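You operate a simulated robot arm through the tools that you are given. There is no shell and no other tool. Be economical: measure what you need, move in short steps, check, and stop when the job is done.

You are at the controls of a simulated robot arm. One attempt, no reset.

TASK
Pump the tank to the card's pressure, run the timer, then vent it.
Fine: shut the cover and the white wheel before pumping; wait for the result; open the white wheel till the display shows nought.
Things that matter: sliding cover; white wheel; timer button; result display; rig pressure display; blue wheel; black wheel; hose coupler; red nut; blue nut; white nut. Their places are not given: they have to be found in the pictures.

Only the result counts: the job must be done as asked and must still hold three seconds after the hand-in. Knocking over, shifting, dropping, spilling or breaking anything else fails it. A push-on lid holds only when it is set on centred and level and pressed home; a screw cap is set on level and turned clockwise until tight.

THE ROBOT
A 6-joint arm with a two-finger parallel gripper, fixed in place. Base frame: the origin is at the foot of the arm, x ahead of it, y to its left, z up. Units: mm, rad, N and s.
Its first joint turns from -1.152 to 1.152 rad. Payload 2.7 kg.
The TCP is the grasp point between the finger pads, 23 mm short of the fingertips. In the tool frame z runs along the fingers and y along their closing line. Largest opening 94 mm; finger width 38, thickness 10; the body of the gripper, 54 by 96 mm, starts 39 mm behind the TCP.
Orientation is told as [roll, pitch, yaw] about the base's x, y, z axes, in that order, counted from this pose: with the fingers straight down and closing along the base's y, the tool's x points along the base's -x, its y along +y and its z along -z.

THE INTERFACE
- The arm moves only by the tool drive_tool. Its argument "steps" is a list of rows, each a list of 7 numbers: the shift along the base's x, y, z in mm, then the turn, a rotation vector about the base's x, y, z in rad, then the gripper command, from -1 (shut) to 1 (fully open), values between in proportion. In form: [[tx, ty, tz, ax, ay, az, hand], ...]. A call has 1 to 10 rows; each row shifts and turns the commanded pose from where the row before left it. A row lasts 0.2 s, in which the tool goes at most 50 mm and 0.15 rad; a call with a longer step from one row to the next is refused whole, and so is a gripper value outside its range. Where a pose cannot be reached the arm comes as near as it can. A force on the tool above 40 N (or 10 N above the force at the start of the call, whichever is more), or a blocked arm, ends the call early, and 0.2 s more pass. The fingers move at their own pace (about 45 mm/s each) and stop on an object; they squeeze with about 30 N. The grip force told is the motor's: it shows also when the fingers shut on nothing. Time passes only in rows, and 0.2 s behind the last, so rows that do not move let the fingers close. The reply holds the time, the measured pose of the TCP, the force on the tool along the base axes, the opening and the grip force, in the units named above and with some noise.
- Cameras (640 x 400 px; columns grow to the right, rows downward): "scene" is fixed at [78.9, -432.7, 1402.2]; the picture's right is [0.76, -0.65, 0.00], its down [-0.38, -0.44, -0.82] and it looks along [0.53, 0.62, -0.58] (base axes); focal length 293 px, centre (320, 200). "wrist" rides on the gripper at [-39, 0, -44] in the tool frame; the picture's right is [0.00, -1.00, 0.00], its down [0.97, 0.00, -0.24] and it looks along [0.24, 0.00, 0.97] (tool axes); focal length 218 px, centre (320, 200).
- camera(camera): a new picture of that camera. No time passes.
- probe_pixels(camera, pixels): for up to 12 pixels [column, row] of the newest picture of that camera ("zoom" is the newest enlarged one), the place [x, y, z] in the base frame of the surface seen there, good to about 3 mm. No time passes.
- close_up(camera, box): a new picture of the part [left, top, right, bottom] of that camera's present view, enlarged. No time passes.
- hand_in(): hands the job in; it is judged then, once.

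Work in short steps. Measure before you move; look again where a grasp or a placing could have gone wrong, and mend it. You have 80 turns and 46 pictures in all, those below and enlarged ones among them. Open the gripper and draw the arm clear of the work before you hand the job in, unless the task says otherwise; then end with one line.

The tools are called after "Request:" as a command line: name --pt "numbers of a row" for each row, then --argument value for the rest, lists and objects as JSON in quotes. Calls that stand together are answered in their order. drive_tool: Moves the arm, as the interface text tells. Its arguments: {"type":"object","properties":{"steps":{"type":"array"}},"required":["steps"]} The other tools are called the same way: camera (camera) takes a picture; probe_pixels (camera, pixels) gives the place of the surface under pixels of a picture; close_up (camera, box) takes an enlarged picture of a part of a camera's view; hand_in () hands the job in.

At the start:

```text
clock: 0.0
tcp_pos: [411.4, -102.3, 1231.3]
tool_rot: [0.001, -0.001, 0.002]
wrist_force: [-0.1, -0.1, -0.2]
grip_width: 94.1
grasp_force: 0.1
```

scene: 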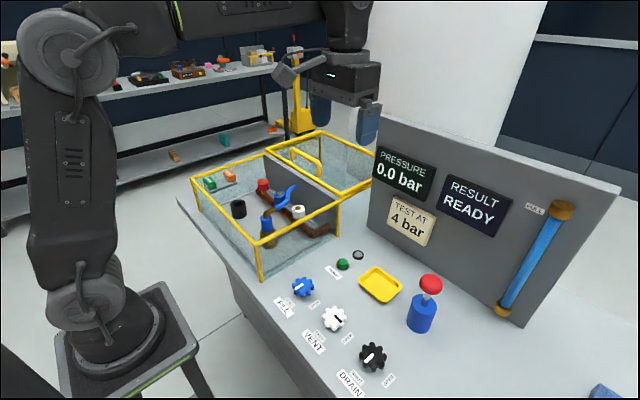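
wrist: 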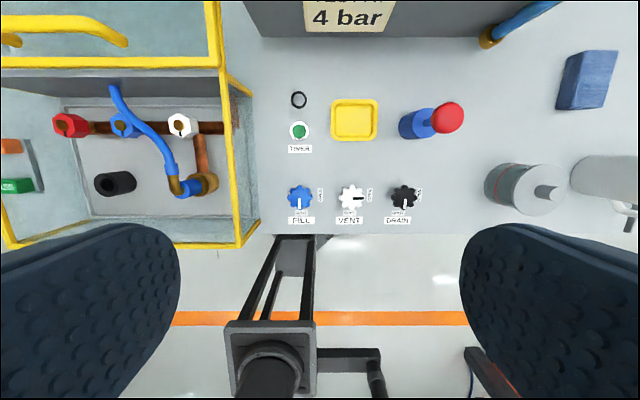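

The card reads 4 bar; I see the wheels at wrist (300,197), (350,197), (403,197) and the cage with a cover at the left. I enlarge these areas to read the details.

Request:
close_up --camera "wrist" --box '[260, 80, 480, 230]'

Request:
close_up --camera "scene" --box '[180, 120, 400, 290]'

Request:
close_up --camera "scene" --box '[260, 230, 460, 400]'

Request:
close_up --camera "wrist" --box '[0, 0, 260, 250]'

```text
2.67 times, centred on (370, 155) of wrist
```

zoom: 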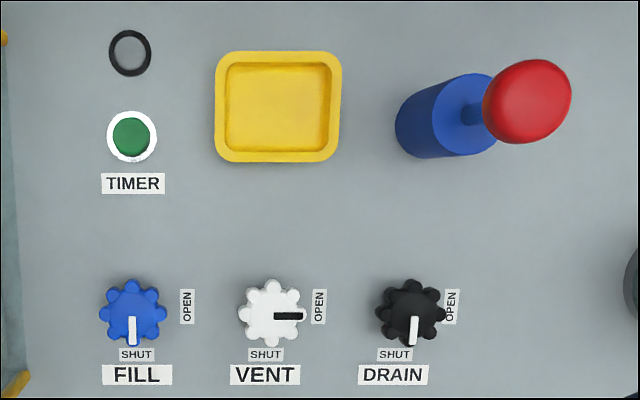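

```text
2.35 times, centred on (290, 205) of scene
```

zoom: 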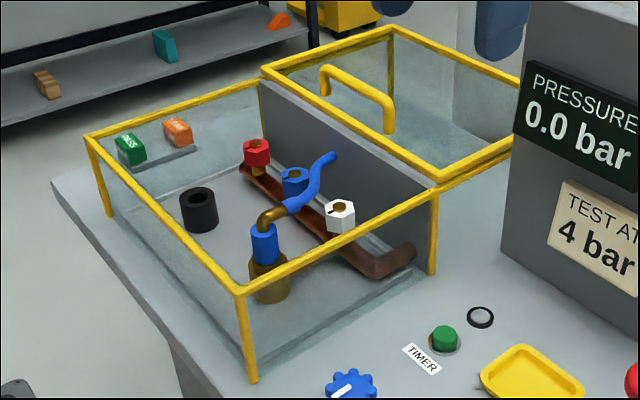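

```text
2.35 times, centred on (360, 315) of scene
```

zoom: 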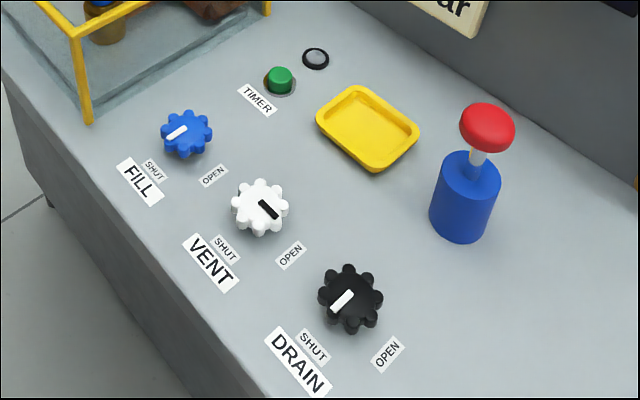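

```text
1.60 times, centred on (130, 125) of wrist
```

zoom: 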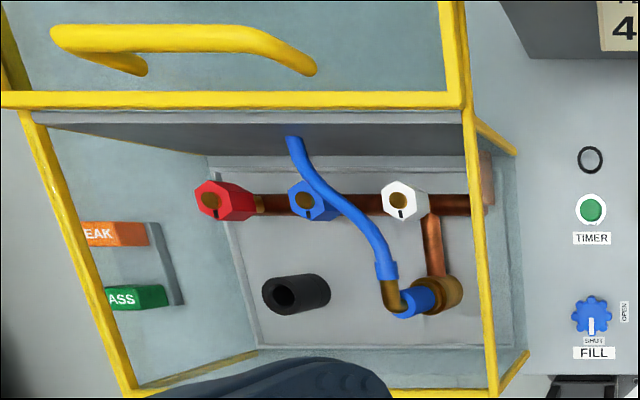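

The vent pointer stands at OPEN (needs a quarter turn clockwise towards SHUT), the cover is slid back with a bow handle at zoom (360,95). I measure the places of the parts.

Request:
close_up --camera "scene" --box '[350, 130, 620, 330]'

Request:
probe_pixels --camera "scene" --pixels '[[294, 151], [318, 167], [303, 148], [265, 150], [367, 184], [338, 204], [194, 178], [260, 245], [304, 286], [334, 317], [373, 356], [343, 263]]'

Request:
probe_pixels --camera "wrist" --pixels '[[300, 193], [350, 190], [403, 190], [299, 131], [448, 117], [420, 122], [110, 24], [30, 14], [220, 62], [100, 66], [238, 243], [353, 118]]'

```text
2.00 times, centred on (485, 230) of scene
```

zoom: 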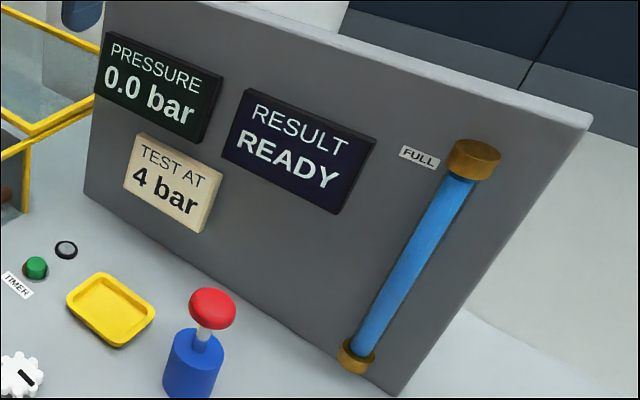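

```text
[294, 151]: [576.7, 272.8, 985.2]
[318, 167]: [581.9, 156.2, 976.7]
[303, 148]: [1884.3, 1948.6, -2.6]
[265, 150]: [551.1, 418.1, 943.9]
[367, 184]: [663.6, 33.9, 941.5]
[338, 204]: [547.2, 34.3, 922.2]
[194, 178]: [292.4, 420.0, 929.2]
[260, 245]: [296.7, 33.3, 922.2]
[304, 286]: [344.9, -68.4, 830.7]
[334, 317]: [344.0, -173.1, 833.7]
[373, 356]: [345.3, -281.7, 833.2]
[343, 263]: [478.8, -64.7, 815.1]
```

```text
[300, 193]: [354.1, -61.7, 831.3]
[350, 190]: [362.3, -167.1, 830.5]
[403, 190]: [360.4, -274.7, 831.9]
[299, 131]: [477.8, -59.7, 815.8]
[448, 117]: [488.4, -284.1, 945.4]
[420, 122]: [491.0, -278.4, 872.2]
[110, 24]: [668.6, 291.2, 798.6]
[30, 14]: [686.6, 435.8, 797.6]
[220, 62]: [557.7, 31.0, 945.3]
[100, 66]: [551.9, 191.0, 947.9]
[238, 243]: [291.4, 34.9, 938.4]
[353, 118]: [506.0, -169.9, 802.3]
```

Cover: front edge at x≈550, handle bar at about (580, 213, 980), must go to x≈290. White wheel at about (346,-171, top 831). I first go above the white wheel for a closer look.

Request:
drive_tool --pt "-10 -10 -45 0 0 0 1" --pt "-10 -10 -45 0 0 0 1" --pt "-10 -10 -45 0 0 0 1" --pt "-10 -10 -45 0 0 0 1" --pt "-10 -10 -45 0 0 0 1" --pt "-10 -10 -45 0 0 0 1" --pt "-5 -9 -40 0 0 0 1" --pt "0 0 0 0 0 0 1"

Request:
camera --camera "wrist"

```text
clock: 1.8
tcp_pos: [345.4, -170.0, 923.0]
tool_rot: [0.0, 0.0, 0.001]
wrist_force: [0.0, 0.1, 0.1]
grip_width: 94.0
grasp_force: 0.1
```

```text
38 pictures are left
```

wrist: 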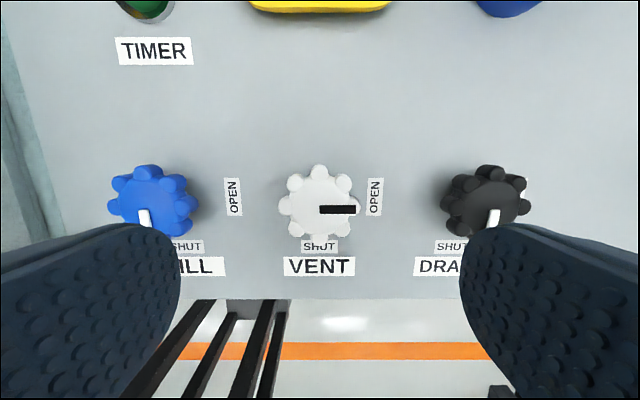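

The white wheel is centred near (319,208), lobes every 45° starting at 0. I probe it and its surroundings for centre and heights.

Request:
probe_pixels --camera "wrist" --pixels '[[310, 205], [285, 207], [355, 205], [319, 170], [319, 244], [340, 209], [260, 190], [295, 195]]'

```text
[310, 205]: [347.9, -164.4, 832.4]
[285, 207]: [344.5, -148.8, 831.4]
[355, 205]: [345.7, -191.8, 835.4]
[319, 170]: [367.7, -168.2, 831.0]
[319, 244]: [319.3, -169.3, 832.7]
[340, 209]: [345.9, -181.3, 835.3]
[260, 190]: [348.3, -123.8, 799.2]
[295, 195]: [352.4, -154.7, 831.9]
```

Wheel centre (344.5,-169.5), top 832, panel 799. I turn the tool by 0.39 so each pad lies on two lobes, descend to z≈828 and close.

Request:
drive_tool --pt "0 0.5 -25 0 0 0.13 1" --pt "-1 0 -25 0 0 0.13 1" --pt "0 0 -25 0 0 0.13 1" --pt "0 0 -20 0 0 0 1" --pt "0 0 0 0 0 0 -1" --pt "0 0 0 0 0 0 -1" --pt "0 0 0 0 0 0 -1" --pt "0 0 0 0 0 0 -1"

```text
clock: 3.6
tcp_pos: [344.6, -169.4, 826.5]
tool_rot: [-0.001, 0.0, 0.391]
wrist_force: [-0.3, 4.2, -3.4]
grip_width: 49.1
grasp_force: 44.7
```

The wheel is held (width 49). I turn it clockwise by about 90° and look.

Request:
drive_tool --pt "0 0 0 0 0 -0.14 -1" --pt "0 0 0 0 0 -0.14 -1" --pt "0 0 0 0 0 -0.14 -1" --pt "0 0 0 0 0 -0.14 -1" --pt "0 0 0 0 0 -0.14 -1" --pt "0 0 0 0 0 -0.14 -1" --pt "0 0 0 0 0 -0.14 -1" --pt "0 0 0 0 0 -0.14 -1" --pt "0 0 0 0 0 -0.14 -1" --pt "0 0 0 0 0 -0.14 -1"

Request:
drive_tool --pt "0 0 0 0 0 -0.12 -1" --pt "0 0 0 0 0 -0.06 -1" --pt "0 0 0 0 0 0 -1"

Request:
camera --camera "wrist"

```text
clock: 5.8
tcp_pos: [345.1, -170.1, 826.2]
tool_rot: [-0.002, 0.002, -1.011]
wrist_force: [0.5, 11.4, -22.2]
grip_width: 49.6
grasp_force: 45.1
```

```text
clock: 6.6
tcp_pos: [344.3, -170.7, 826.7]
tool_rot: [-0.003, 0.001, -1.191]
wrist_force: [-1.3, 15.9, -25.0]
grip_width: 49.3
grasp_force: 44.6
```

```text
37 pictures are left
```

wrist: 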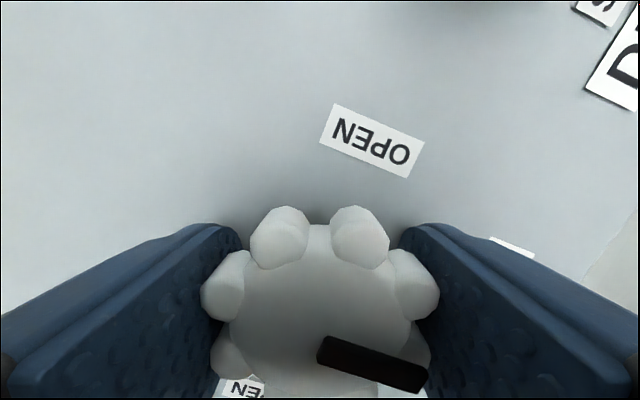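

The pointer now lies right-downwards at (370,365), which with yaw −1.19 is about −x, i.e. SHUT. I release, rise and look at it.

Request:
drive_tool --pt "0 0 0 0 0 0 1" --pt "0 0 0 0 0 0 1" --pt "0 0 0 0 0 0 1" --pt "0 0 30 0 0 0 1" --pt "0 0 45 0 0 -0.13 1" --pt "0 0 45 0 0 -0.13 1" --pt "0 0 45 0 0 -0.11 1" --pt "0 0 45 0 0 0 1"

Request:
close_up --camera "scene" --box '[260, 230, 460, 400]'

```text
clock: 8.4
tcp_pos: [345.2, -169.1, 1035.4]
tool_rot: [-0.002, -0.002, -1.562]
wrist_force: [-0.1, 1.0, 0.7]
grip_width: 94.1
grasp_force: 0.1
```

```text
2.35 times, centred on (360, 315) of scene
```

zoom: 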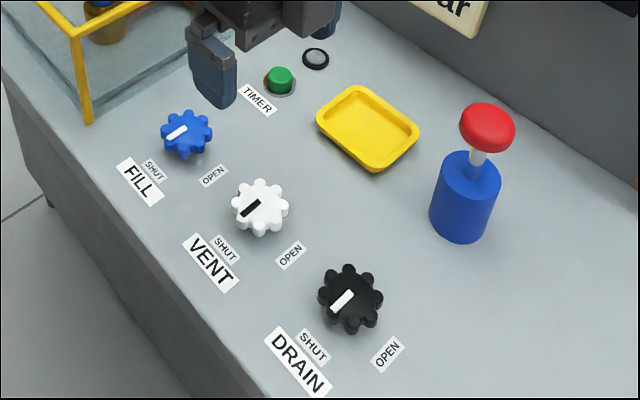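

White wheel is SHUT. I move above the cover handle with the fingers closing along x.

Request:
drive_tool --pt "15 40 2 0 0 0 1" --pt "15 40 2 0 0 0 1" --pt "20 40 2 0 0 0 1" --pt "20 40 2 0 0 0 1" --pt "25 40 2 0 0 0 1" --pt "25 40 2 0 0 0 1" --pt "28 36 3 0 0 0 1" --pt "28 36 3 0 0 0 1" --pt "28 36 3 0 0 0 1" --pt "29 34 3 0 0 0 1"

Request:
camera --camera "wrist"

Request:
camera --camera "scene"

```text
clock: 10.6
tcp_pos: [578.3, 212.2, 1062.9]
tool_rot: [0.003, -0.003, -1.56]
wrist_force: [-0.6, -0.3, 6.0]
grip_width: 93.7
grasp_force: 0.1
```

```text
35 pictures are left
```

wrist: 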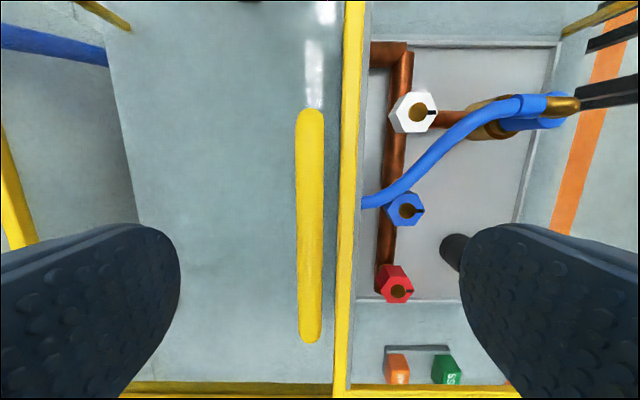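

```text
34 pictures are left
```

scene: 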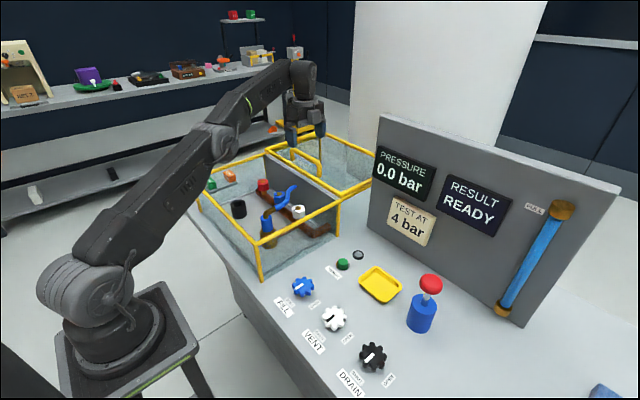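

The handle bar is at columns 296–324, rows 110–342. I probe it and the cover frame.

Request:
probe_pixels --camera "wrist" --pixels '[[310, 115], [310, 160], [310, 220], [310, 280], [311, 335], [299, 220], [322, 220], [352, 220], [240, 220], [398, 290], [530, 105]]'

```text
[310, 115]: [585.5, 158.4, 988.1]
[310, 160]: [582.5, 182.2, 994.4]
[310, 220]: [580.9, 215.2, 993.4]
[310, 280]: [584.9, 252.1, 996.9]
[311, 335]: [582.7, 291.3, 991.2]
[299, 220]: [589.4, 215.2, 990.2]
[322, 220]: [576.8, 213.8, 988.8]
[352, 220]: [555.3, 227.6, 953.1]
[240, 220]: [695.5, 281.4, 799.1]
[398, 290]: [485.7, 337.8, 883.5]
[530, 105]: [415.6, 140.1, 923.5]
```

Bar: x≈583, top z≈994, centre y≈224. I descend to z≈985 astride it and close.

Request:
drive_tool --pt "2 6 -30 0 0 0 1" --pt "3 6 -30 0 0 0 1" --pt "0 0 -16 0 0 0 1" --pt "0 0 0 0 0 0 -1" --pt "0 0 0 0 0 0 -1" --pt "0 0 0 0 0 0 -1" --pt "0 0 0 0 0 0 -1" --pt "0 0 0 0 0 0 -1" --pt "0 0 0 0 0 0 -1"

```text
clock: 12.6
tcp_pos: [584.4, 223.4, 984.2]
tool_rot: [0.0, -0.001, -1.563]
wrist_force: [0.8, 2.7, 0.4]
grip_width: 15.8
grasp_force: 44.6
```

The bar is held (15.8 mm). I pull the cover toward −x in moderate steps.

Request:
drive_tool --pt "-10 0 0 0 0 0 -1" --pt "-20 0 0 0 0 0 -1" --pt "-25 0 0 0 0 0 -1" --pt "-25 0 0 0 0 0 -1" --pt "-25 0 0 0 0 0 -1" --pt "-25 0 0 0 0 0 -1" --pt "-25 0 0 0 0 0 -1" --pt "-25 0 0 0 0 0 -1" --pt "-25 0 0 0 0 0 -1" --pt "-20 0 0 0 0 0 -1"

Request:
camera --camera "scene"

```text
clock: 14.8
tcp_pos: [356.2, 223.3, 985.1]
tool_rot: [-0.002, -0.002, -1.561]
wrist_force: [2.9, -11.7, 5.5]
grip_width: 15.4
grasp_force: 45.2
```

```text
33 pictures are left
```

scene: 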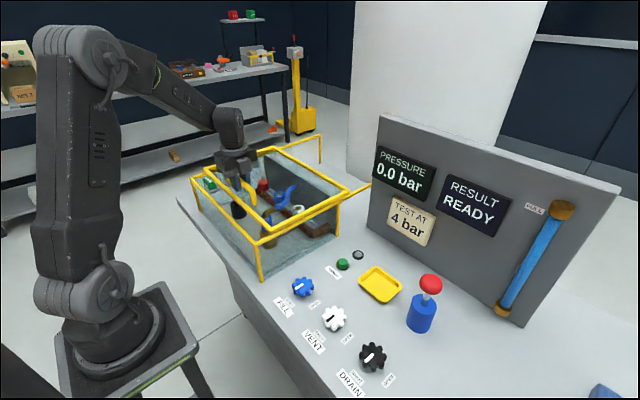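

It slides well; about 33 mm are left. I go on in small steps until it meets the stop.

Request:
drive_tool --pt "-12 0 0 0 0 0 -1" --pt "-10 0 0 0 0 0 -1" --pt "-6 0 0 0 0 0 -1" --pt "-4 0 0 0 0 0 -1" --pt "-4 0 0 0 0 0 -1" --pt "-4 0 0 0 0 0 -1" --pt "0 0 0 0 0 0 -1"

Request:
close_up --camera "scene" --box '[180, 120, 400, 290]'

```text
clock: 16.4
tcp_pos: [319.7, 223.9, 984.7]
tool_rot: [0.001, -0.001, -1.562]
wrist_force: [2.2, -0.9, 12.9]
grip_width: 15.5
grasp_force: 44.4
```

```text
2.35 times, centred on (290, 205) of scene
```

zoom: 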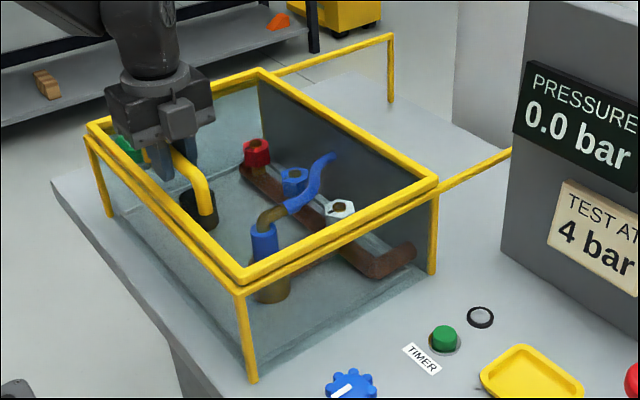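

No stop felt yet (force only 2 N). I push on a few mm at a time.

Request:
drive_tool --pt "-3 0 0 0 0 0 -1" --pt "-3 0 0 0 0 0 -1" --pt "-3 0 0 0 0 0 -1" --pt "-3 0 0 0 0 0 -1" --pt "0 0 0 0 0 0 -1"

Request:
close_up --camera "scene" --box '[180, 120, 400, 290]'

```text
clock: 17.2
tcp_pos: [315.4, 224.1, 985.7]
tool_rot: [0.013, 0.002, -1.564]
wrist_force: [13.5, 2.6, -7.7]
grip_width: 15.5
grasp_force: 45.2
stopped in row 4: the force on the tool passed its limit (the readings are from after the stop); the commanded pose is now the measured one
```

```text
2.35 times, centred on (290, 205) of scene
```

zoom: 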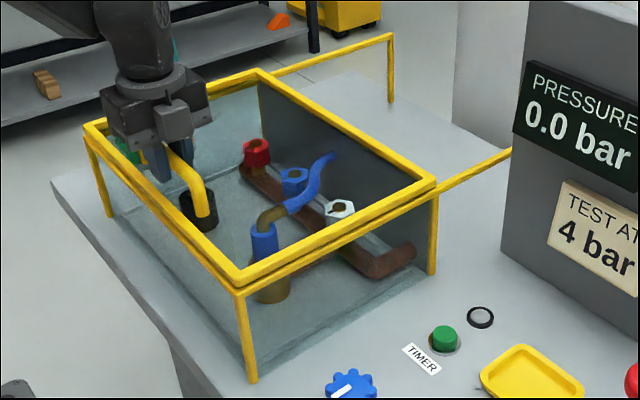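

The cover hit its stop (13 N) and its frame lies over the cage. I release, rise, and probe the pump and board from the scene picture.

Request:
drive_tool --pt "0 0 0 0 0 0 1" --pt "0 0 0 0 0 0 1" --pt "0 0 0 0 0 0 1" --pt "0 0 30 0 0 0 1" --pt "0 0 40 0 0 0 1" --pt "5 -30 20 0 0 0.14 1" --pt "5 -40 0 0 0 0.14 1" --pt "5 -40 0 0 0 0.14 1" --pt "5 -40 0 0 0 0.14 1" --pt "5 -40 0 0 0 0.14 1"

Request:
camera --camera "scene"

Request:
probe_pixels --camera "scene" --pixels '[[432, 278], [432, 285], [421, 283], [442, 285], [430, 293], [420, 310], [480, 270], [540, 300], [440, 150], [230, 200], [260, 243], [274, 208]]'

```text
clock: 19.4
tcp_pos: [340.6, 31.5, 1078.2]
tool_rot: [0.009, 0.001, -0.859]
wrist_force: [-0.5, 0.3, -1.1]
grip_width: 94.0
grasp_force: 0.0
```

```text
30 pictures are left
```

scene: 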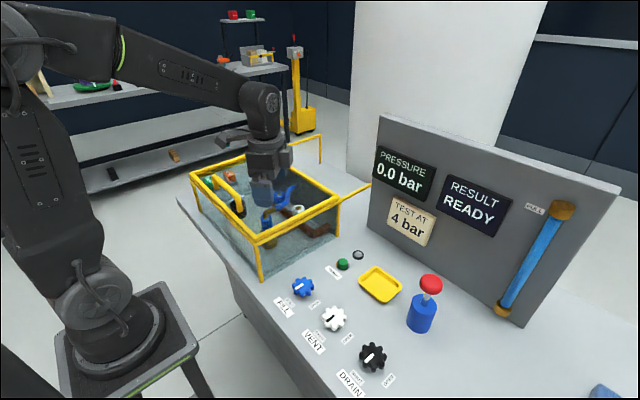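

```text
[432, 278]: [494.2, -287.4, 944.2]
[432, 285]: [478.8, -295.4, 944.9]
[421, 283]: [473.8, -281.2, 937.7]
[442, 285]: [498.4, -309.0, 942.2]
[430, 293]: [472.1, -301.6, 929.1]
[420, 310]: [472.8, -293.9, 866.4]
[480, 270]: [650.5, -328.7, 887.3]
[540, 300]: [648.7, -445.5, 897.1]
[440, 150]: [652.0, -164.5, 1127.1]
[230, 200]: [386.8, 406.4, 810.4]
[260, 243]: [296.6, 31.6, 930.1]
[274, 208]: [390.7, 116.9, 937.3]
```

Knob centre ≈ (488,-291), top 945; board at x≈650 so there's room. I move above the knob while turning back to yaw 0.

Request:
drive_tool --pt "18.4 -40.3 0 0 0 0.1075 1" --pt "18.4 -40.3 0 0 0 0.1075 1" --pt "18.4 -40.3 0 0 0 0.1075 1" --pt "18.4 -40.3 0 0 0 0.1075 1" --pt "18.4 -40.3 0 0 0 0.1075 1" --pt "18.4 -40.3 0 0 0 0.1075 1" --pt "18.4 -40.3 0 0 0 0.1075 1" --pt "18.4 -40.3 0 0 0 0.1075 1" --pt "0 0 -20 0 0 0 1" --pt "0 0 0 0 0 0 1"

Request:
camera --camera "wrist"

```text
clock: 21.6
tcp_pos: [485.1, -292.0, 1053.5]
tool_rot: [0.012, 0.002, 0.001]
wrist_force: [0.3, -0.2, 0.4]
grip_width: 94.0
grasp_force: 0.2
```

```text
29 pictures are left
```

wrist: 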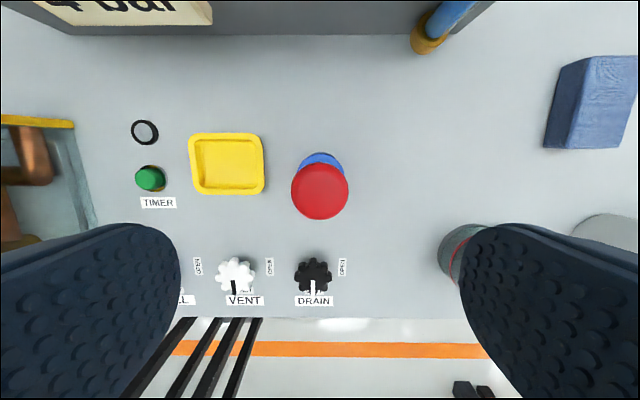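

The knob sits centred under the gripper at (320,190). I close the fingers and come down to just over the knob top (tips at z≈950).

Request:
drive_tool --pt "2 1 -25 0 0 0 -1" --pt "0 0 -25 0 0 0 -1" --pt "0 0 -15 0 0 0 -1" --pt "0 0 -10 0 0 0 -1" --pt "0 0 -5 0 0 0 -1" --pt "0 0 0 0 0 0 -1"

Request:
drive_tool --pt "0 0 -5 0 0 0 -1" --pt "0 0 -5 0 0 0 -1" --pt "0 0 -5 0 0 0 -1" --pt "0 0 -5 0 0 0 -1" --pt "0 0 0 0 0 0 -1"

Request:
camera --camera "scene"

```text
clock: 23.0
tcp_pos: [488.8, -288.8, 974.4]
tool_rot: [0.011, -0.002, 0.002]
wrist_force: [-0.5, -0.6, 0.1]
grip_width: 0.0
grasp_force: 29.9
```

```text
clock: 24.2
tcp_pos: [488.1, -289.0, 954.7]
tool_rot: [0.011, 0.0, 0.002]
wrist_force: [-2.6, -0.2, 5.9]
grip_width: 0.0
grasp_force: 30.8
```

```text
28 pictures are left
```

scene: 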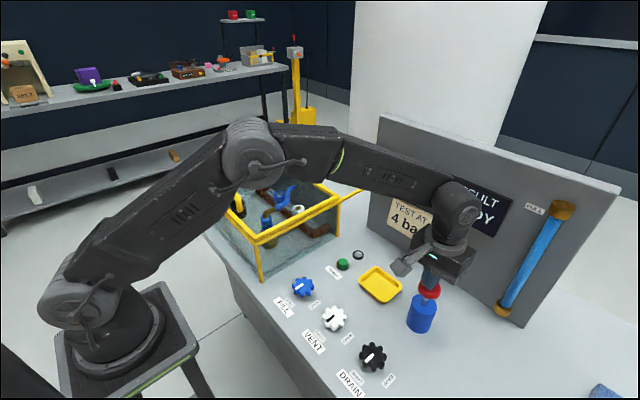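

The knob yields with a light spring (6 N). I press to the bottom in one stroke and come back up, then back off to see the display.

Request:
drive_tool --pt "0 0 -8 0 0 0 -1" --pt "0 0 -8 0 0 0 -1" --pt "0 0 -8 0 0 0 -1" --pt "0 0 -6 0 0 0 -1" --pt "0 0 -5 0 0 0 -1" --pt "0 0 -5 0 0 0 -1" --pt "0 0 -5 0 0 0 -1"

```text
clock: 25.4
tcp_pos: [487.1, -289.0, 930.3]
tool_rot: [0.005, -0.002, 0.001]
wrist_force: [-7.3, 4.7, 12.2]
grip_width: 0.0
grasp_force: 30.0
stopped in row 5: the force on the tool passed its limit (the readings are from after the stop); the commanded pose is now the measured one
```

It bottomed at TCP z≈929. I rise, let the knob spring back, and pull back toward the base to read the display.

Request:
drive_tool --pt "0 0 20 0 0 0 -1" --pt "0 0 25 0 0 0 -1" --pt "0 0 25 0 0 0 -1" --pt "0 0 0 0 0 0 -1"

Request:
camera --camera "scene"

```text
clock: 26.4
tcp_pos: [487.0, -288.4, 997.6]
tool_rot: [0.006, -0.001, 0.002]
wrist_force: [0.3, 0.3, 0.3]
grip_width: 0.0
grasp_force: 29.9
```

```text
27 pictures are left
```

scene: 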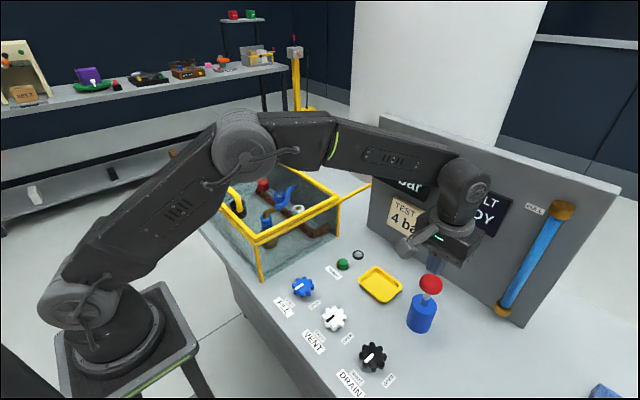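

The knob returned. The forearm hides the pressure display, so I raise the arm to read it.

Request:
drive_tool --pt "-10 15 45 0 0 0 -1" --pt "-10 15 45 0 0 0 -1" --pt "-10 15 45 0 0 0 -1" --pt "-10 15 45 0 0 0 -1" --pt "-10 15 30 0 0 0 -1"

Request:
camera --camera "scene"

```text
clock: 27.6
tcp_pos: [437.3, -213.2, 1208.9]
tool_rot: [0.007, -0.001, 0.001]
wrist_force: [0.4, 0.4, 0.2]
grip_width: 0.1
grasp_force: 30.0
```

```text
26 pictures are left
```

scene: 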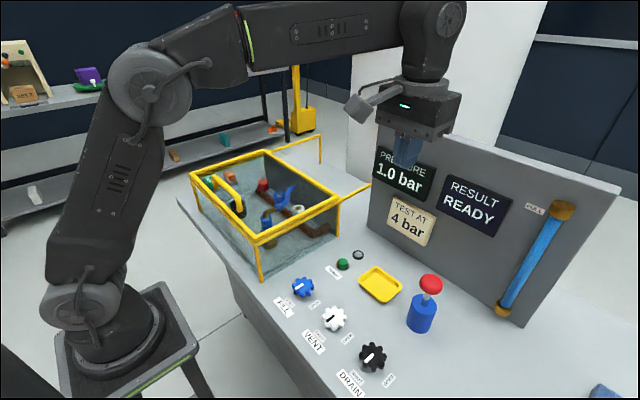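

The display reads 1.0 bar after one stroke. I return above the knob and do two more strokes, each with full release.

Request:
drive_tool --pt "10 -15 -45 0 0 0 -1" --pt "10 -15 -45 0 0 0 -1" --pt "10 -15 -45 0 0 0 -1" --pt "10 -15 -45 0 0 0 -1" --pt "10 -15 -40 0 0 0 -1" --pt "0 0 0 0 0 0 -1"

Request:
drive_tool --pt "0 0 -18 0 0 0 -1" --pt "0 0 -15 0 0 0 -1" --pt "0 0 -10 0 0 0 -1" --pt "0 0 -7 0 0 0 -1" --pt "0 0 -5 0 0 0 -1" --pt "0 0 -5 0 0 0 -1" --pt "0 0 -3 0 0 0 -1"

```text
clock: 29.0
tcp_pos: [489.6, -288.1, 986.3]
tool_rot: [0.007, -0.003, 0.002]
wrist_force: [0.7, -0.5, 0.0]
grip_width: 0.0
grasp_force: 30.5
```

```text
clock: 30.6
tcp_pos: [488.3, -288.3, 928.4]
tool_rot: [0.006, -0.004, 0.001]
wrist_force: [-3.2, 13.4, 30.7]
grip_width: 0.0
grasp_force: 30.4
```

Bottomed (31 N). I rise fully and press a third time.

Request:
drive_tool --pt "0 0 20 0 0 0 -1" --pt "0 0 25 0 0 0 -1" --pt "0 0 18 0 0 0 -1" --pt "0 0 0 0 0 0 -1" --pt "0 0 0 0 0 0 -1"

Request:
drive_tool --pt "0 0 -18 0 0 0 -1" --pt "0 0 -15 0 0 0 -1" --pt "0 0 -10 0 0 0 -1" --pt "0 0 -7 0 0 0 -1" --pt "0 0 -5 0 0 0 -1" --pt "0 0 -5 0 0 0 -1" --pt "0 0 -3 0 0 0 -1"

Request:
drive_tool --pt "0 0 20 0 0 0 -1" --pt "0 0 25 0 0 0 -1" --pt "0 0 18 0 0 0 -1" --pt "-10 15 45 0 0 0 -1" --pt "-10 15 45 0 0 0 -1" --pt "-10 15 45 0 0 0 -1" --pt "-10 15 45 0 0 0 -1" --pt "-10 15 40 0 0 0 -1"

Request:
camera --camera "scene"

```text
clock: 31.8
tcp_pos: [488.2, -288.4, 987.5]
tool_rot: [0.006, -0.001, 0.0]
wrist_force: [0.5, -0.4, 0.7]
grip_width: 0.0
grasp_force: 30.3
```

```text
clock: 33.5
tcp_pos: [489.0, -289.1, 928.7]
tool_rot: [0.004, -0.006, 0.001]
wrist_force: [-5.5, 4.6, 13.2]
grip_width: 0.1
grasp_force: 30.2
stopped in row 7: the force on the tool passed its limit (the readings are from after the stop); the commanded pose is now the measured one
```

```text
clock: 35.3
tcp_pos: [437.5, -214.8, 1209.6]
tool_rot: [0.006, -0.005, 0.001]
wrist_force: [0.8, 1.2, 0.6]
grip_width: 0.1
grasp_force: 29.6
```

```text
25 pictures are left
```

scene: 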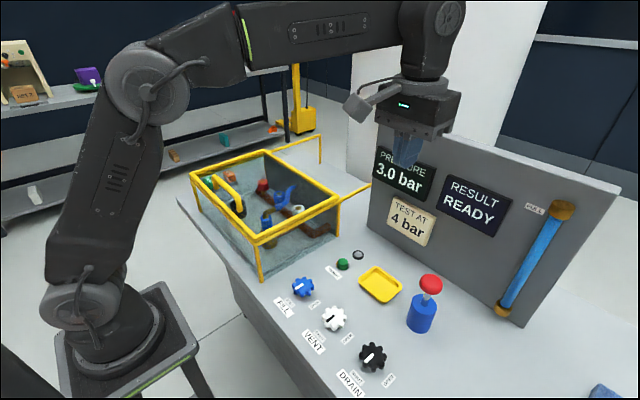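

It reads 3.0 bar: one more stroke. I do it the same way and look again.

Request:
drive_tool --pt "10 -15 -45 0 0 0 -1" --pt "10 -15 -45 0 0 0 -1" --pt "10 -15 -45 0 0 0 -1" --pt "10 -15 -45 0 0 0 -1" --pt "10 -15 -42 0 0 0 -1" --pt "0 0 0 0 0 0 -1"

Request:
drive_tool --pt "0 0 -18 0 0 0 -1" --pt "0 0 -15 0 0 0 -1" --pt "0 0 -10 0 0 0 -1" --pt "0 0 -7 0 0 0 -1" --pt "0 0 -5 0 0 0 -1" --pt "0 0 -5 0 0 0 -1" --pt "0 0 -2 0 0 0 -1"

Request:
drive_tool --pt "0 0 20 0 0 0 -1" --pt "0 0 25 0 0 0 -1" --pt "0 0 18 0 0 0 -1" --pt "-10 15 45 0 0 0 -1" --pt "-10 15 45 0 0 0 -1" --pt "-10 15 45 0 0 0 -1" --pt "-10 15 45 0 0 0 -1" --pt "-10 15 40 0 0 0 -1"

Request:
camera --camera "scene"

Request:
camera --camera "wrist"

```text
clock: 36.7
tcp_pos: [487.5, -287.2, 988.0]
tool_rot: [0.006, -0.005, 0.002]
wrist_force: [-0.7, 0.2, -0.3]
grip_width: 0.3
grasp_force: 30.0
```

```text
clock: 38.3
tcp_pos: [488.3, -288.8, 928.7]
tool_rot: [0.001, -0.005, 0.001]
wrist_force: [-3.7, 6.7, 21.4]
grip_width: 0.3
grasp_force: 30.4
```

```text
clock: 40.1
tcp_pos: [438.6, -213.4, 1207.8]
tool_rot: [0.006, -0.004, 0.002]
wrist_force: [-0.9, -0.3, 0.7]
grip_width: 0.1
grasp_force: 29.7
```

```text
24 pictures are left
```

scene: 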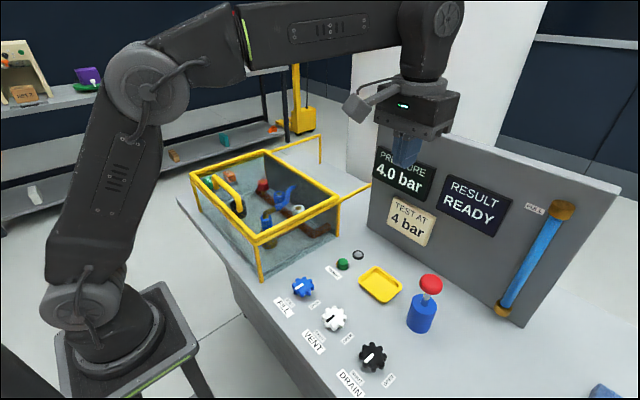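

```text
23 pictures are left
```

wrist: 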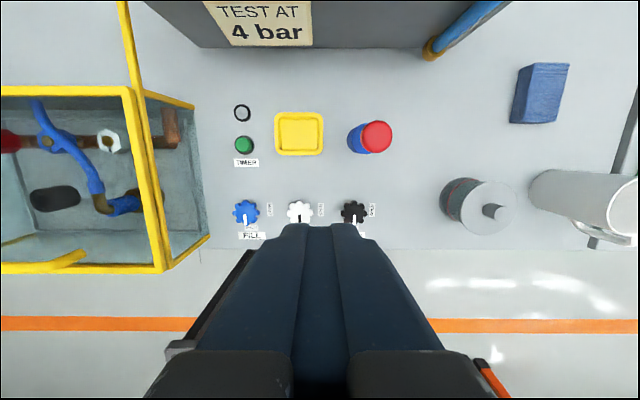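

4.0 bar is reached. I go above the green timer button at about (478,-61, 816), closed fingers, and check the aim.

Request:
drive_tool --pt "4.8 19 -38 0 0 0 -1" --pt "4.8 19 -38 0 0 0 -1" --pt "4.8 19 -38 0 0 0 -1" --pt "4.8 19 -38 0 0 0 -1" --pt "4.8 19 -38 0 0 0 -1" --pt "4.8 19 -38 0 0 0 -1" --pt "4.8 19 -38 0 0 0 -1" --pt "4.8 19 -38 0 0 0 -1" --pt "0 0 0 0 0 0 -1"

Request:
camera --camera "wrist"

Request:
probe_pixels --camera "scene" --pixels '[[343, 261], [343, 266], [339, 264], [347, 264]]'

```text
clock: 42.1
tcp_pos: [474.4, -62.2, 906.5]
tool_rot: [0.006, -0.005, 0.001]
wrist_force: [0.4, -0.5, -0.7]
grip_width: 0.1
grasp_force: 29.8
```

```text
22 pictures are left
```

wrist: 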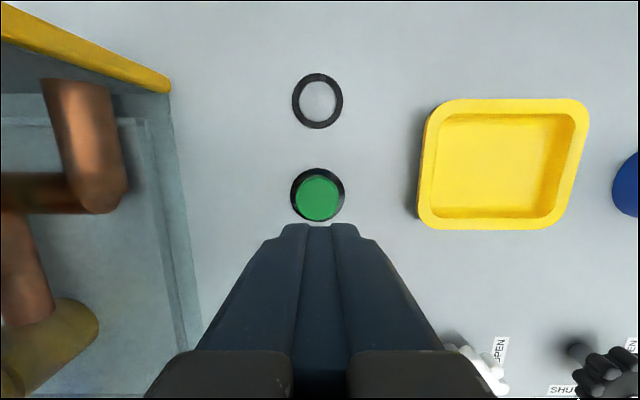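

```text
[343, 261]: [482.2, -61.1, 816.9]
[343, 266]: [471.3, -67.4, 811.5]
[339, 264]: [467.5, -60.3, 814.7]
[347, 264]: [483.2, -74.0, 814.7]
```

The button sits at (318,198), about (477.5,-63.5). I descend to touch and press gently.

Request:
drive_tool --pt "3 -1 -35 0 0 0 -1" --pt "0 0 -22 0 0 0 -1" --pt "0 0 -6 0 0 0 -1" --pt "0 0 -4 0 0 0 -1" --pt "0 0 -3 0 0 0 -1" --pt "0 0 -3 0 0 0 -1" --pt "0 0 -3 0 0 0 -1"

Request:
camera --camera "scene"

```text
clock: 43.7
tcp_pos: [480.2, -62.0, 830.1]
tool_rot: [0.005, -0.007, 0.003]
wrist_force: [-10.9, 3.0, 23.3]
grip_width: 0.0
grasp_force: 29.5
```

```text
21 pictures are left
```

scene: 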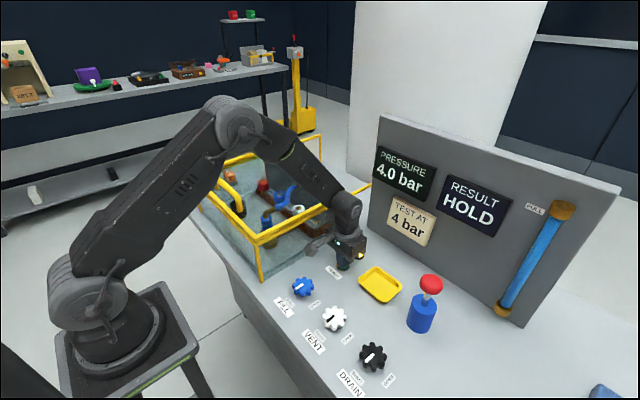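

The result display says HOLD: the timer runs. I rise and wait, moving toward the white wheel's hover with yaw −1.19 for the later opening turn.

Request:
drive_tool --pt "0 0 20 0 0 0 -1" --pt "0 0 30 0 0 0 -1" --pt "-15 -12 30 0 0 -0.12 0" --pt "-15 -12 10 0 0 -0.14 1" --pt "-15 -12 0 0 0 -0.14 1" --pt "-18 -14 0 0 0 -0.14 1" --pt "-18 -14 0 0 0 -0.14 1" --pt "-18 -14 0 0 0 -0.14 1" --pt "-18 -14 0 0 0 -0.14 1" --pt "-18 -14 0 0 0 -0.14 1"

Request:
camera --camera "scene"

```text
clock: 45.9
tcp_pos: [345.1, -166.9, 919.9]
tool_rot: [0.006, -0.006, -1.099]
wrist_force: [0.1, -0.3, -0.6]
grip_width: 93.8
grasp_force: 0.0
```

```text
20 pictures are left
```

scene: 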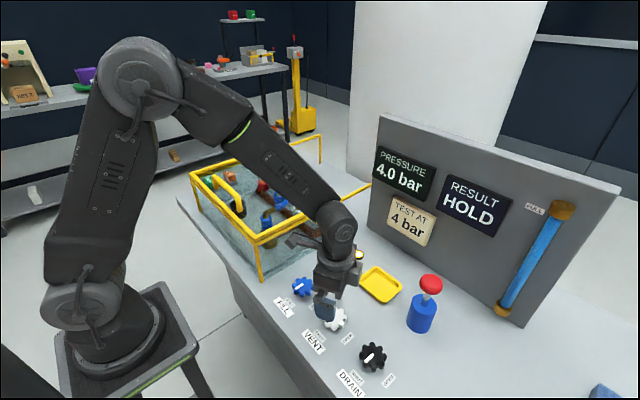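

Still HOLD at 4.0 bar, and the displays are visible from here. I wait without touching anything.

Request:
drive_tool --pt "0 -2 0 0 0 -0.08 1" --pt "0 0 0 0 0 0 1" --pt "0 0 0 0 0 0 1" --pt "0 0 0 0 0 0 1" --pt "0 0 0 0 0 0 1" --pt "0 0 0 0 0 0 1" --pt "0 0 0 0 0 0 1" --pt "0 0 0 0 0 0 1" --pt "0 0 0 0 0 0 1" --pt "0 0 0 0 0 0 1"

Request:
drive_tool --pt "0 0 0 0 0 0 1" --pt "0 0 0 0 0 0 1" --pt "0 0 0 0 0 0 1" --pt "0 0 0 0 0 0 1" --pt "0 0 0 0 0 0 1" --pt "0 0 0 0 0 0 1" --pt "0 0 0 0 0 0 1" --pt "0 0 0 0 0 0 1" --pt "0 0 0 0 0 0 1" --pt "0 0 0 0 0 0 1"

Request:
close_up --camera "scene" --box '[350, 130, 620, 330]'

```text
clock: 48.1
tcp_pos: [345.8, -170.9, 920.0]
tool_rot: [0.006, -0.005, -1.179]
wrist_force: [0.3, 0.8, 0.0]
grip_width: 94.1
grasp_force: 0.1
```

```text
clock: 50.3
tcp_pos: [345.6, -171.3, 919.3]
tool_rot: [0.004, -0.007, -1.178]
wrist_force: [-0.1, -0.7, -0.1]
grip_width: 94.1
grasp_force: 0.1
```

```text
2.00 times, centred on (485, 230) of scene
```

zoom: 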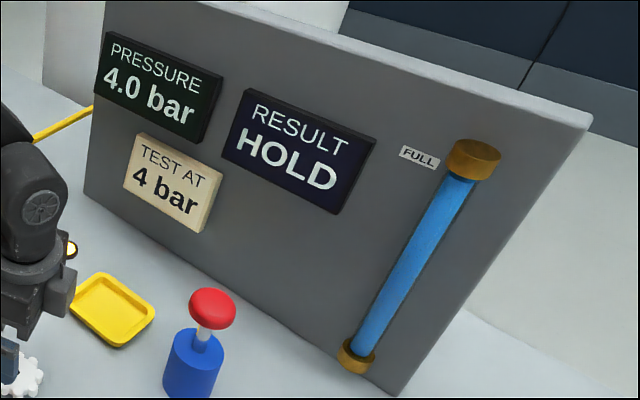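

Still HOLD. I wait on.

Request:
drive_tool --pt "0 0 0 0 0 0 1" --pt "0 0 0 0 0 0 1" --pt "0 0 0 0 0 0 1" --pt "0 0 0 0 0 0 1" --pt "0 0 0 0 0 0 1" --pt "0 0 0 0 0 0 1" --pt "0 0 0 0 0 0 1" --pt "0 0 0 0 0 0 1" --pt "0 0 0 0 0 0 1" --pt "0 0 0 0 0 0 1"

Request:
drive_tool --pt "0 0 0 0 0 0 1" --pt "0 0 0 0 0 0 1" --pt "0 0 0 0 0 0 1" --pt "0 0 0 0 0 0 1" --pt "0 0 0 0 0 0 1" --pt "0 0 0 0 0 0 1" --pt "0 0 0 0 0 0 1" --pt "0 0 0 0 0 0 1" --pt "0 0 0 0 0 0 1" --pt "0 0 0 0 0 0 1"

Request:
close_up --camera "scene" --box '[350, 130, 620, 330]'

```text
clock: 52.5
tcp_pos: [344.6, -170.1, 919.5]
tool_rot: [0.005, -0.005, -1.179]
wrist_force: [-0.1, -0.7, 0.7]
grip_width: 94.0
grasp_force: 0.0
```

```text
clock: 54.7
tcp_pos: [344.3, -170.1, 920.2]
tool_rot: [0.006, -0.005, -1.178]
wrist_force: [-0.1, 0.5, -0.1]
grip_width: 94.2
grasp_force: 0.1
```

```text
2.00 times, centred on (485, 230) of scene
```

zoom: 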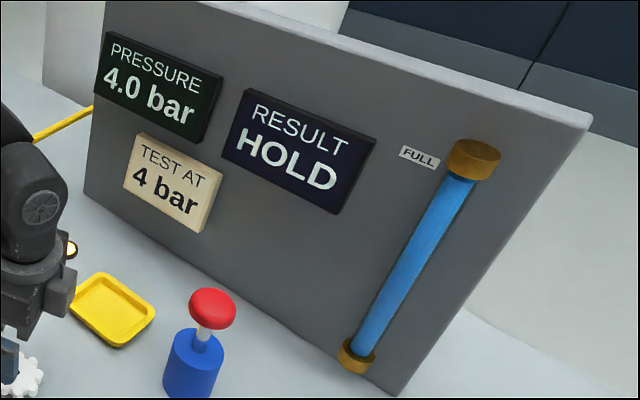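

Still HOLD; I wait longer with more calls before the next picture.

Request:
drive_tool --pt "0 0 0 0 0 0 1" --pt "0 0 0 0 0 0 1" --pt "0 0 0 0 0 0 1" --pt "0 0 0 0 0 0 1" --pt "0 0 0 0 0 0 1" --pt "0 0 0 0 0 0 1" --pt "0 0 0 0 0 0 1" --pt "0 0 0 0 0 0 1" --pt "0 0 0 0 0 0 1" --pt "0 0 0 0 0 0 1"

Request:
drive_tool --pt "0 0 0 0 0 0 1" --pt "0 0 0 0 0 0 1" --pt "0 0 0 0 0 0 1" --pt "0 0 0 0 0 0 1" --pt "0 0 0 0 0 0 1" --pt "0 0 0 0 0 0 1" --pt "0 0 0 0 0 0 1" --pt "0 0 0 0 0 0 1" --pt "0 0 0 0 0 0 1" --pt "0 0 0 0 0 0 1"

Request:
drive_tool --pt "0 0 0 0 0 0 1" --pt "0 0 0 0 0 0 1" --pt "0 0 0 0 0 0 1" --pt "0 0 0 0 0 0 1" --pt "0 0 0 0 0 0 1" --pt "0 0 0 0 0 0 1" --pt "0 0 0 0 0 0 1" --pt "0 0 0 0 0 0 1" --pt "0 0 0 0 0 0 1" --pt "0 0 0 0 0 0 1"

Request:
close_up --camera "scene" --box '[350, 130, 620, 330]'

```text
clock: 56.9
tcp_pos: [346.3, -170.1, 920.6]
tool_rot: [0.005, -0.004, -1.178]
wrist_force: [0.6, -0.2, -0.4]
grip_width: 93.9
grasp_force: 0.0
```

```text
clock: 59.1
tcp_pos: [345.1, -170.3, 920.6]
tool_rot: [0.005, -0.006, -1.178]
wrist_force: [0.1, 0.3, -0.2]
grip_width: 93.7
grasp_force: 0.0
```

```text
clock: 61.3
tcp_pos: [345.6, -170.5, 918.9]
tool_rot: [0.007, -0.006, -1.178]
wrist_force: [0.3, 0.0, -0.3]
grip_width: 94.2
grasp_force: 0.1
```

```text
2.00 times, centred on (485, 230) of scene
```

zoom: 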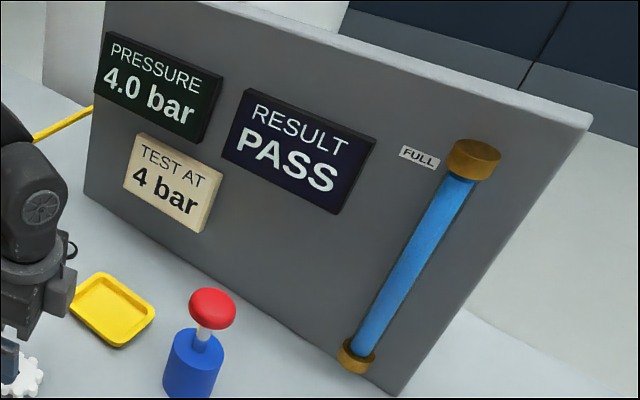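

The result is PASS. Now I descend on the white wheel (yaw −1.18) and grip it.

Request:
drive_tool --pt "0 0 -30 0 0 0 1" --pt "-1 0 -30 0 0 0 1" --pt "0 0 -20 0 0 0 1" --pt "0 0 -12 0 0 0 1" --pt "0 0 0 0 0 0 -1" --pt "0 0 0 0 0 0 -1" --pt "0 0 0 0 0 0 -1" --pt "0 0 0 0 0 0 -1"

Request:
drive_tool --pt "0 0 0 0 0 0.14 -1" --pt "0 0 0 0 0 0.14 -1" --pt "0 0 0 0 0 0.14 -1" --pt "0 0 0 0 0 0.14 -1" --pt "0 0 0 0 0 0.14 -1" --pt "0 0 0 0 0 0.14 -1" --pt "0 0 0 0 0 0.14 -1" --pt "0 0 0 0 0 0.14 -1" --pt "0 0 0 0 0 0.14 -1" --pt "0 0 0 0 0 0.14 -1"

Request:
drive_tool --pt "0 0 0 0 0 0.12 -1" --pt "0 0 0 0 0 0.04 -1" --pt "0 0 0 0 0 0 -1"

Request:
camera --camera "scene"

```text
clock: 63.1
tcp_pos: [345.4, -171.2, 828.1]
tool_rot: [0.005, -0.006, -1.178]
wrist_force: [7.6, 3.3, -7.6]
grip_width: 49.7
grasp_force: 45.1
```

```text
clock: 65.3
tcp_pos: [343.6, -170.7, 827.6]
tool_rot: [0.006, -0.004, 0.225]
wrist_force: [9.8, 15.3, -11.0]
grip_width: 48.3
grasp_force: 45.4
```

```text
clock: 66.1
tcp_pos: [343.4, -171.2, 828.6]
tool_rot: [0.006, -0.004, 0.379]
wrist_force: [-4.2, 5.9, 1.6]
grip_width: 49.1
grasp_force: 45.2
```

```text
16 pictures are left
```

scene: 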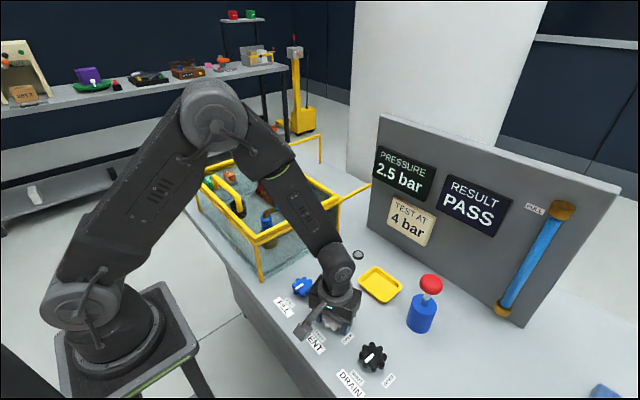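

The pressure is falling (2.5 bar) with the result still PASS. I release the wheel, rise, and wait for it to fall to nought.

Request:
drive_tool --pt "0 0 0 0 0 0 1" --pt "0 0 0 0 0 0 1" --pt "0 0 0 0 0 0 1" --pt "0 0 30 0 0 0 1" --pt "0 0 45 0 0 0 1" --pt "0 0 45 0 0 0 1" --pt "0 0 45 0 0 -0.1 1" --pt "0 15 45 0 0 -0.1 1" --pt "10 20 45 0 0 -0.1 1" --pt "10 20 45 0 0 -0.1 1"

Request:
drive_tool --pt "10 10 40 0 0 0 1" --pt "0 0 30 0 0 0 1" --pt "0 0 0 0 0 0 1" --pt "0 0 0 0 0 0 1" --pt "0 0 0 0 0 0 1" --pt "0 0 0 0 0 0 1" --pt "0 0 0 0 0 0 1" --pt "0 0 0 0 0 0 1" --pt "0 0 0 0 0 0 1" --pt "0 0 0 0 0 0 1"

Request:
camera --camera "scene"

Request:
close_up --camera "scene" --box '[260, 230, 460, 400]'

```text
refused: row 9 steps farther than a row can; nothing moved
```

```text
clock: 68.3
tcp_pos: [353.5, -160.6, 896.7]
tool_rot: [0.005, -0.005, 0.382]
wrist_force: [0.4, -0.9, 0.1]
grip_width: 93.9
grasp_force: 0.1
```

```text
15 pictures are left
```

scene: 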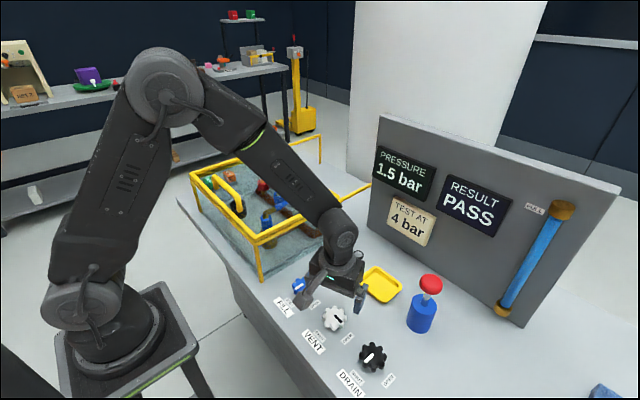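

```text
2.35 times, centred on (360, 315) of scene
```

zoom: 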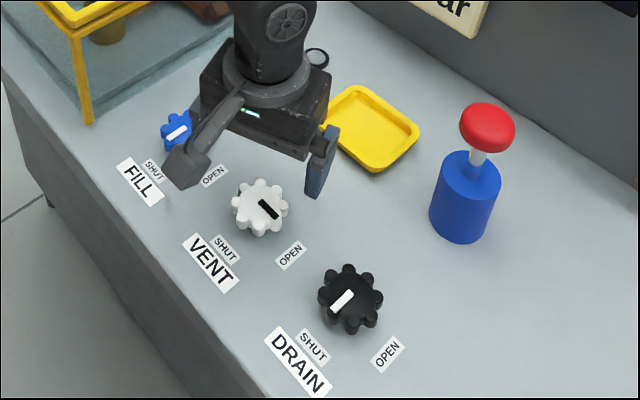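

The release call was refused and only the second ran, lifting while opening; the white wheel still stands at OPEN and nothing was disturbed. Pressure is 1.5 bar; I rise clear and wait.

Request:
drive_tool --pt "0 0 45 0 0 -0.1 1" --pt "0 10 45 0 0 -0.1 1" --pt "10 10 45 0 0 -0.1 1" --pt "10 10 45 0 0 -0.08 1" --pt "10 10 45 0 0 0 1" --pt "0 0 45 0 0 0 1" --pt "0 0 0 0 0 0 1" --pt "0 0 0 0 0 0 1" --pt "0 0 0 0 0 0 1" --pt "0 0 0 0 0 0 1"

Request:
drive_tool --pt "0 0 0 0 0 0 1" --pt "0 0 0 0 0 0 1" --pt "0 0 0 0 0 0 1" --pt "0 0 0 0 0 0 1" --pt "0 0 0 0 0 0 1" --pt "0 0 0 0 0 0 1" --pt "0 0 0 0 0 0 1" --pt "0 0 0 0 0 0 1" --pt "0 0 0 0 0 0 1" --pt "0 0 0 0 0 0 1"

Request:
camera --camera "scene"

```text
clock: 70.5
tcp_pos: [385.9, -118.7, 1167.1]
tool_rot: [0.004, -0.004, 0.002]
wrist_force: [-0.7, -0.2, -0.9]
grip_width: 93.8
grasp_force: 0.1
```

```text
clock: 72.7
tcp_pos: [386.2, -119.4, 1166.1]
tool_rot: [0.005, -0.005, 0.002]
wrist_force: [0.2, -0.2, -0.5]
grip_width: 94.2
grasp_force: 0.1
```

```text
13 pictures are left
```

scene: 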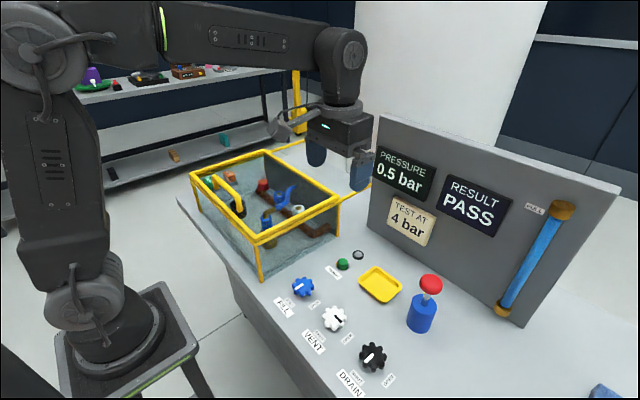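

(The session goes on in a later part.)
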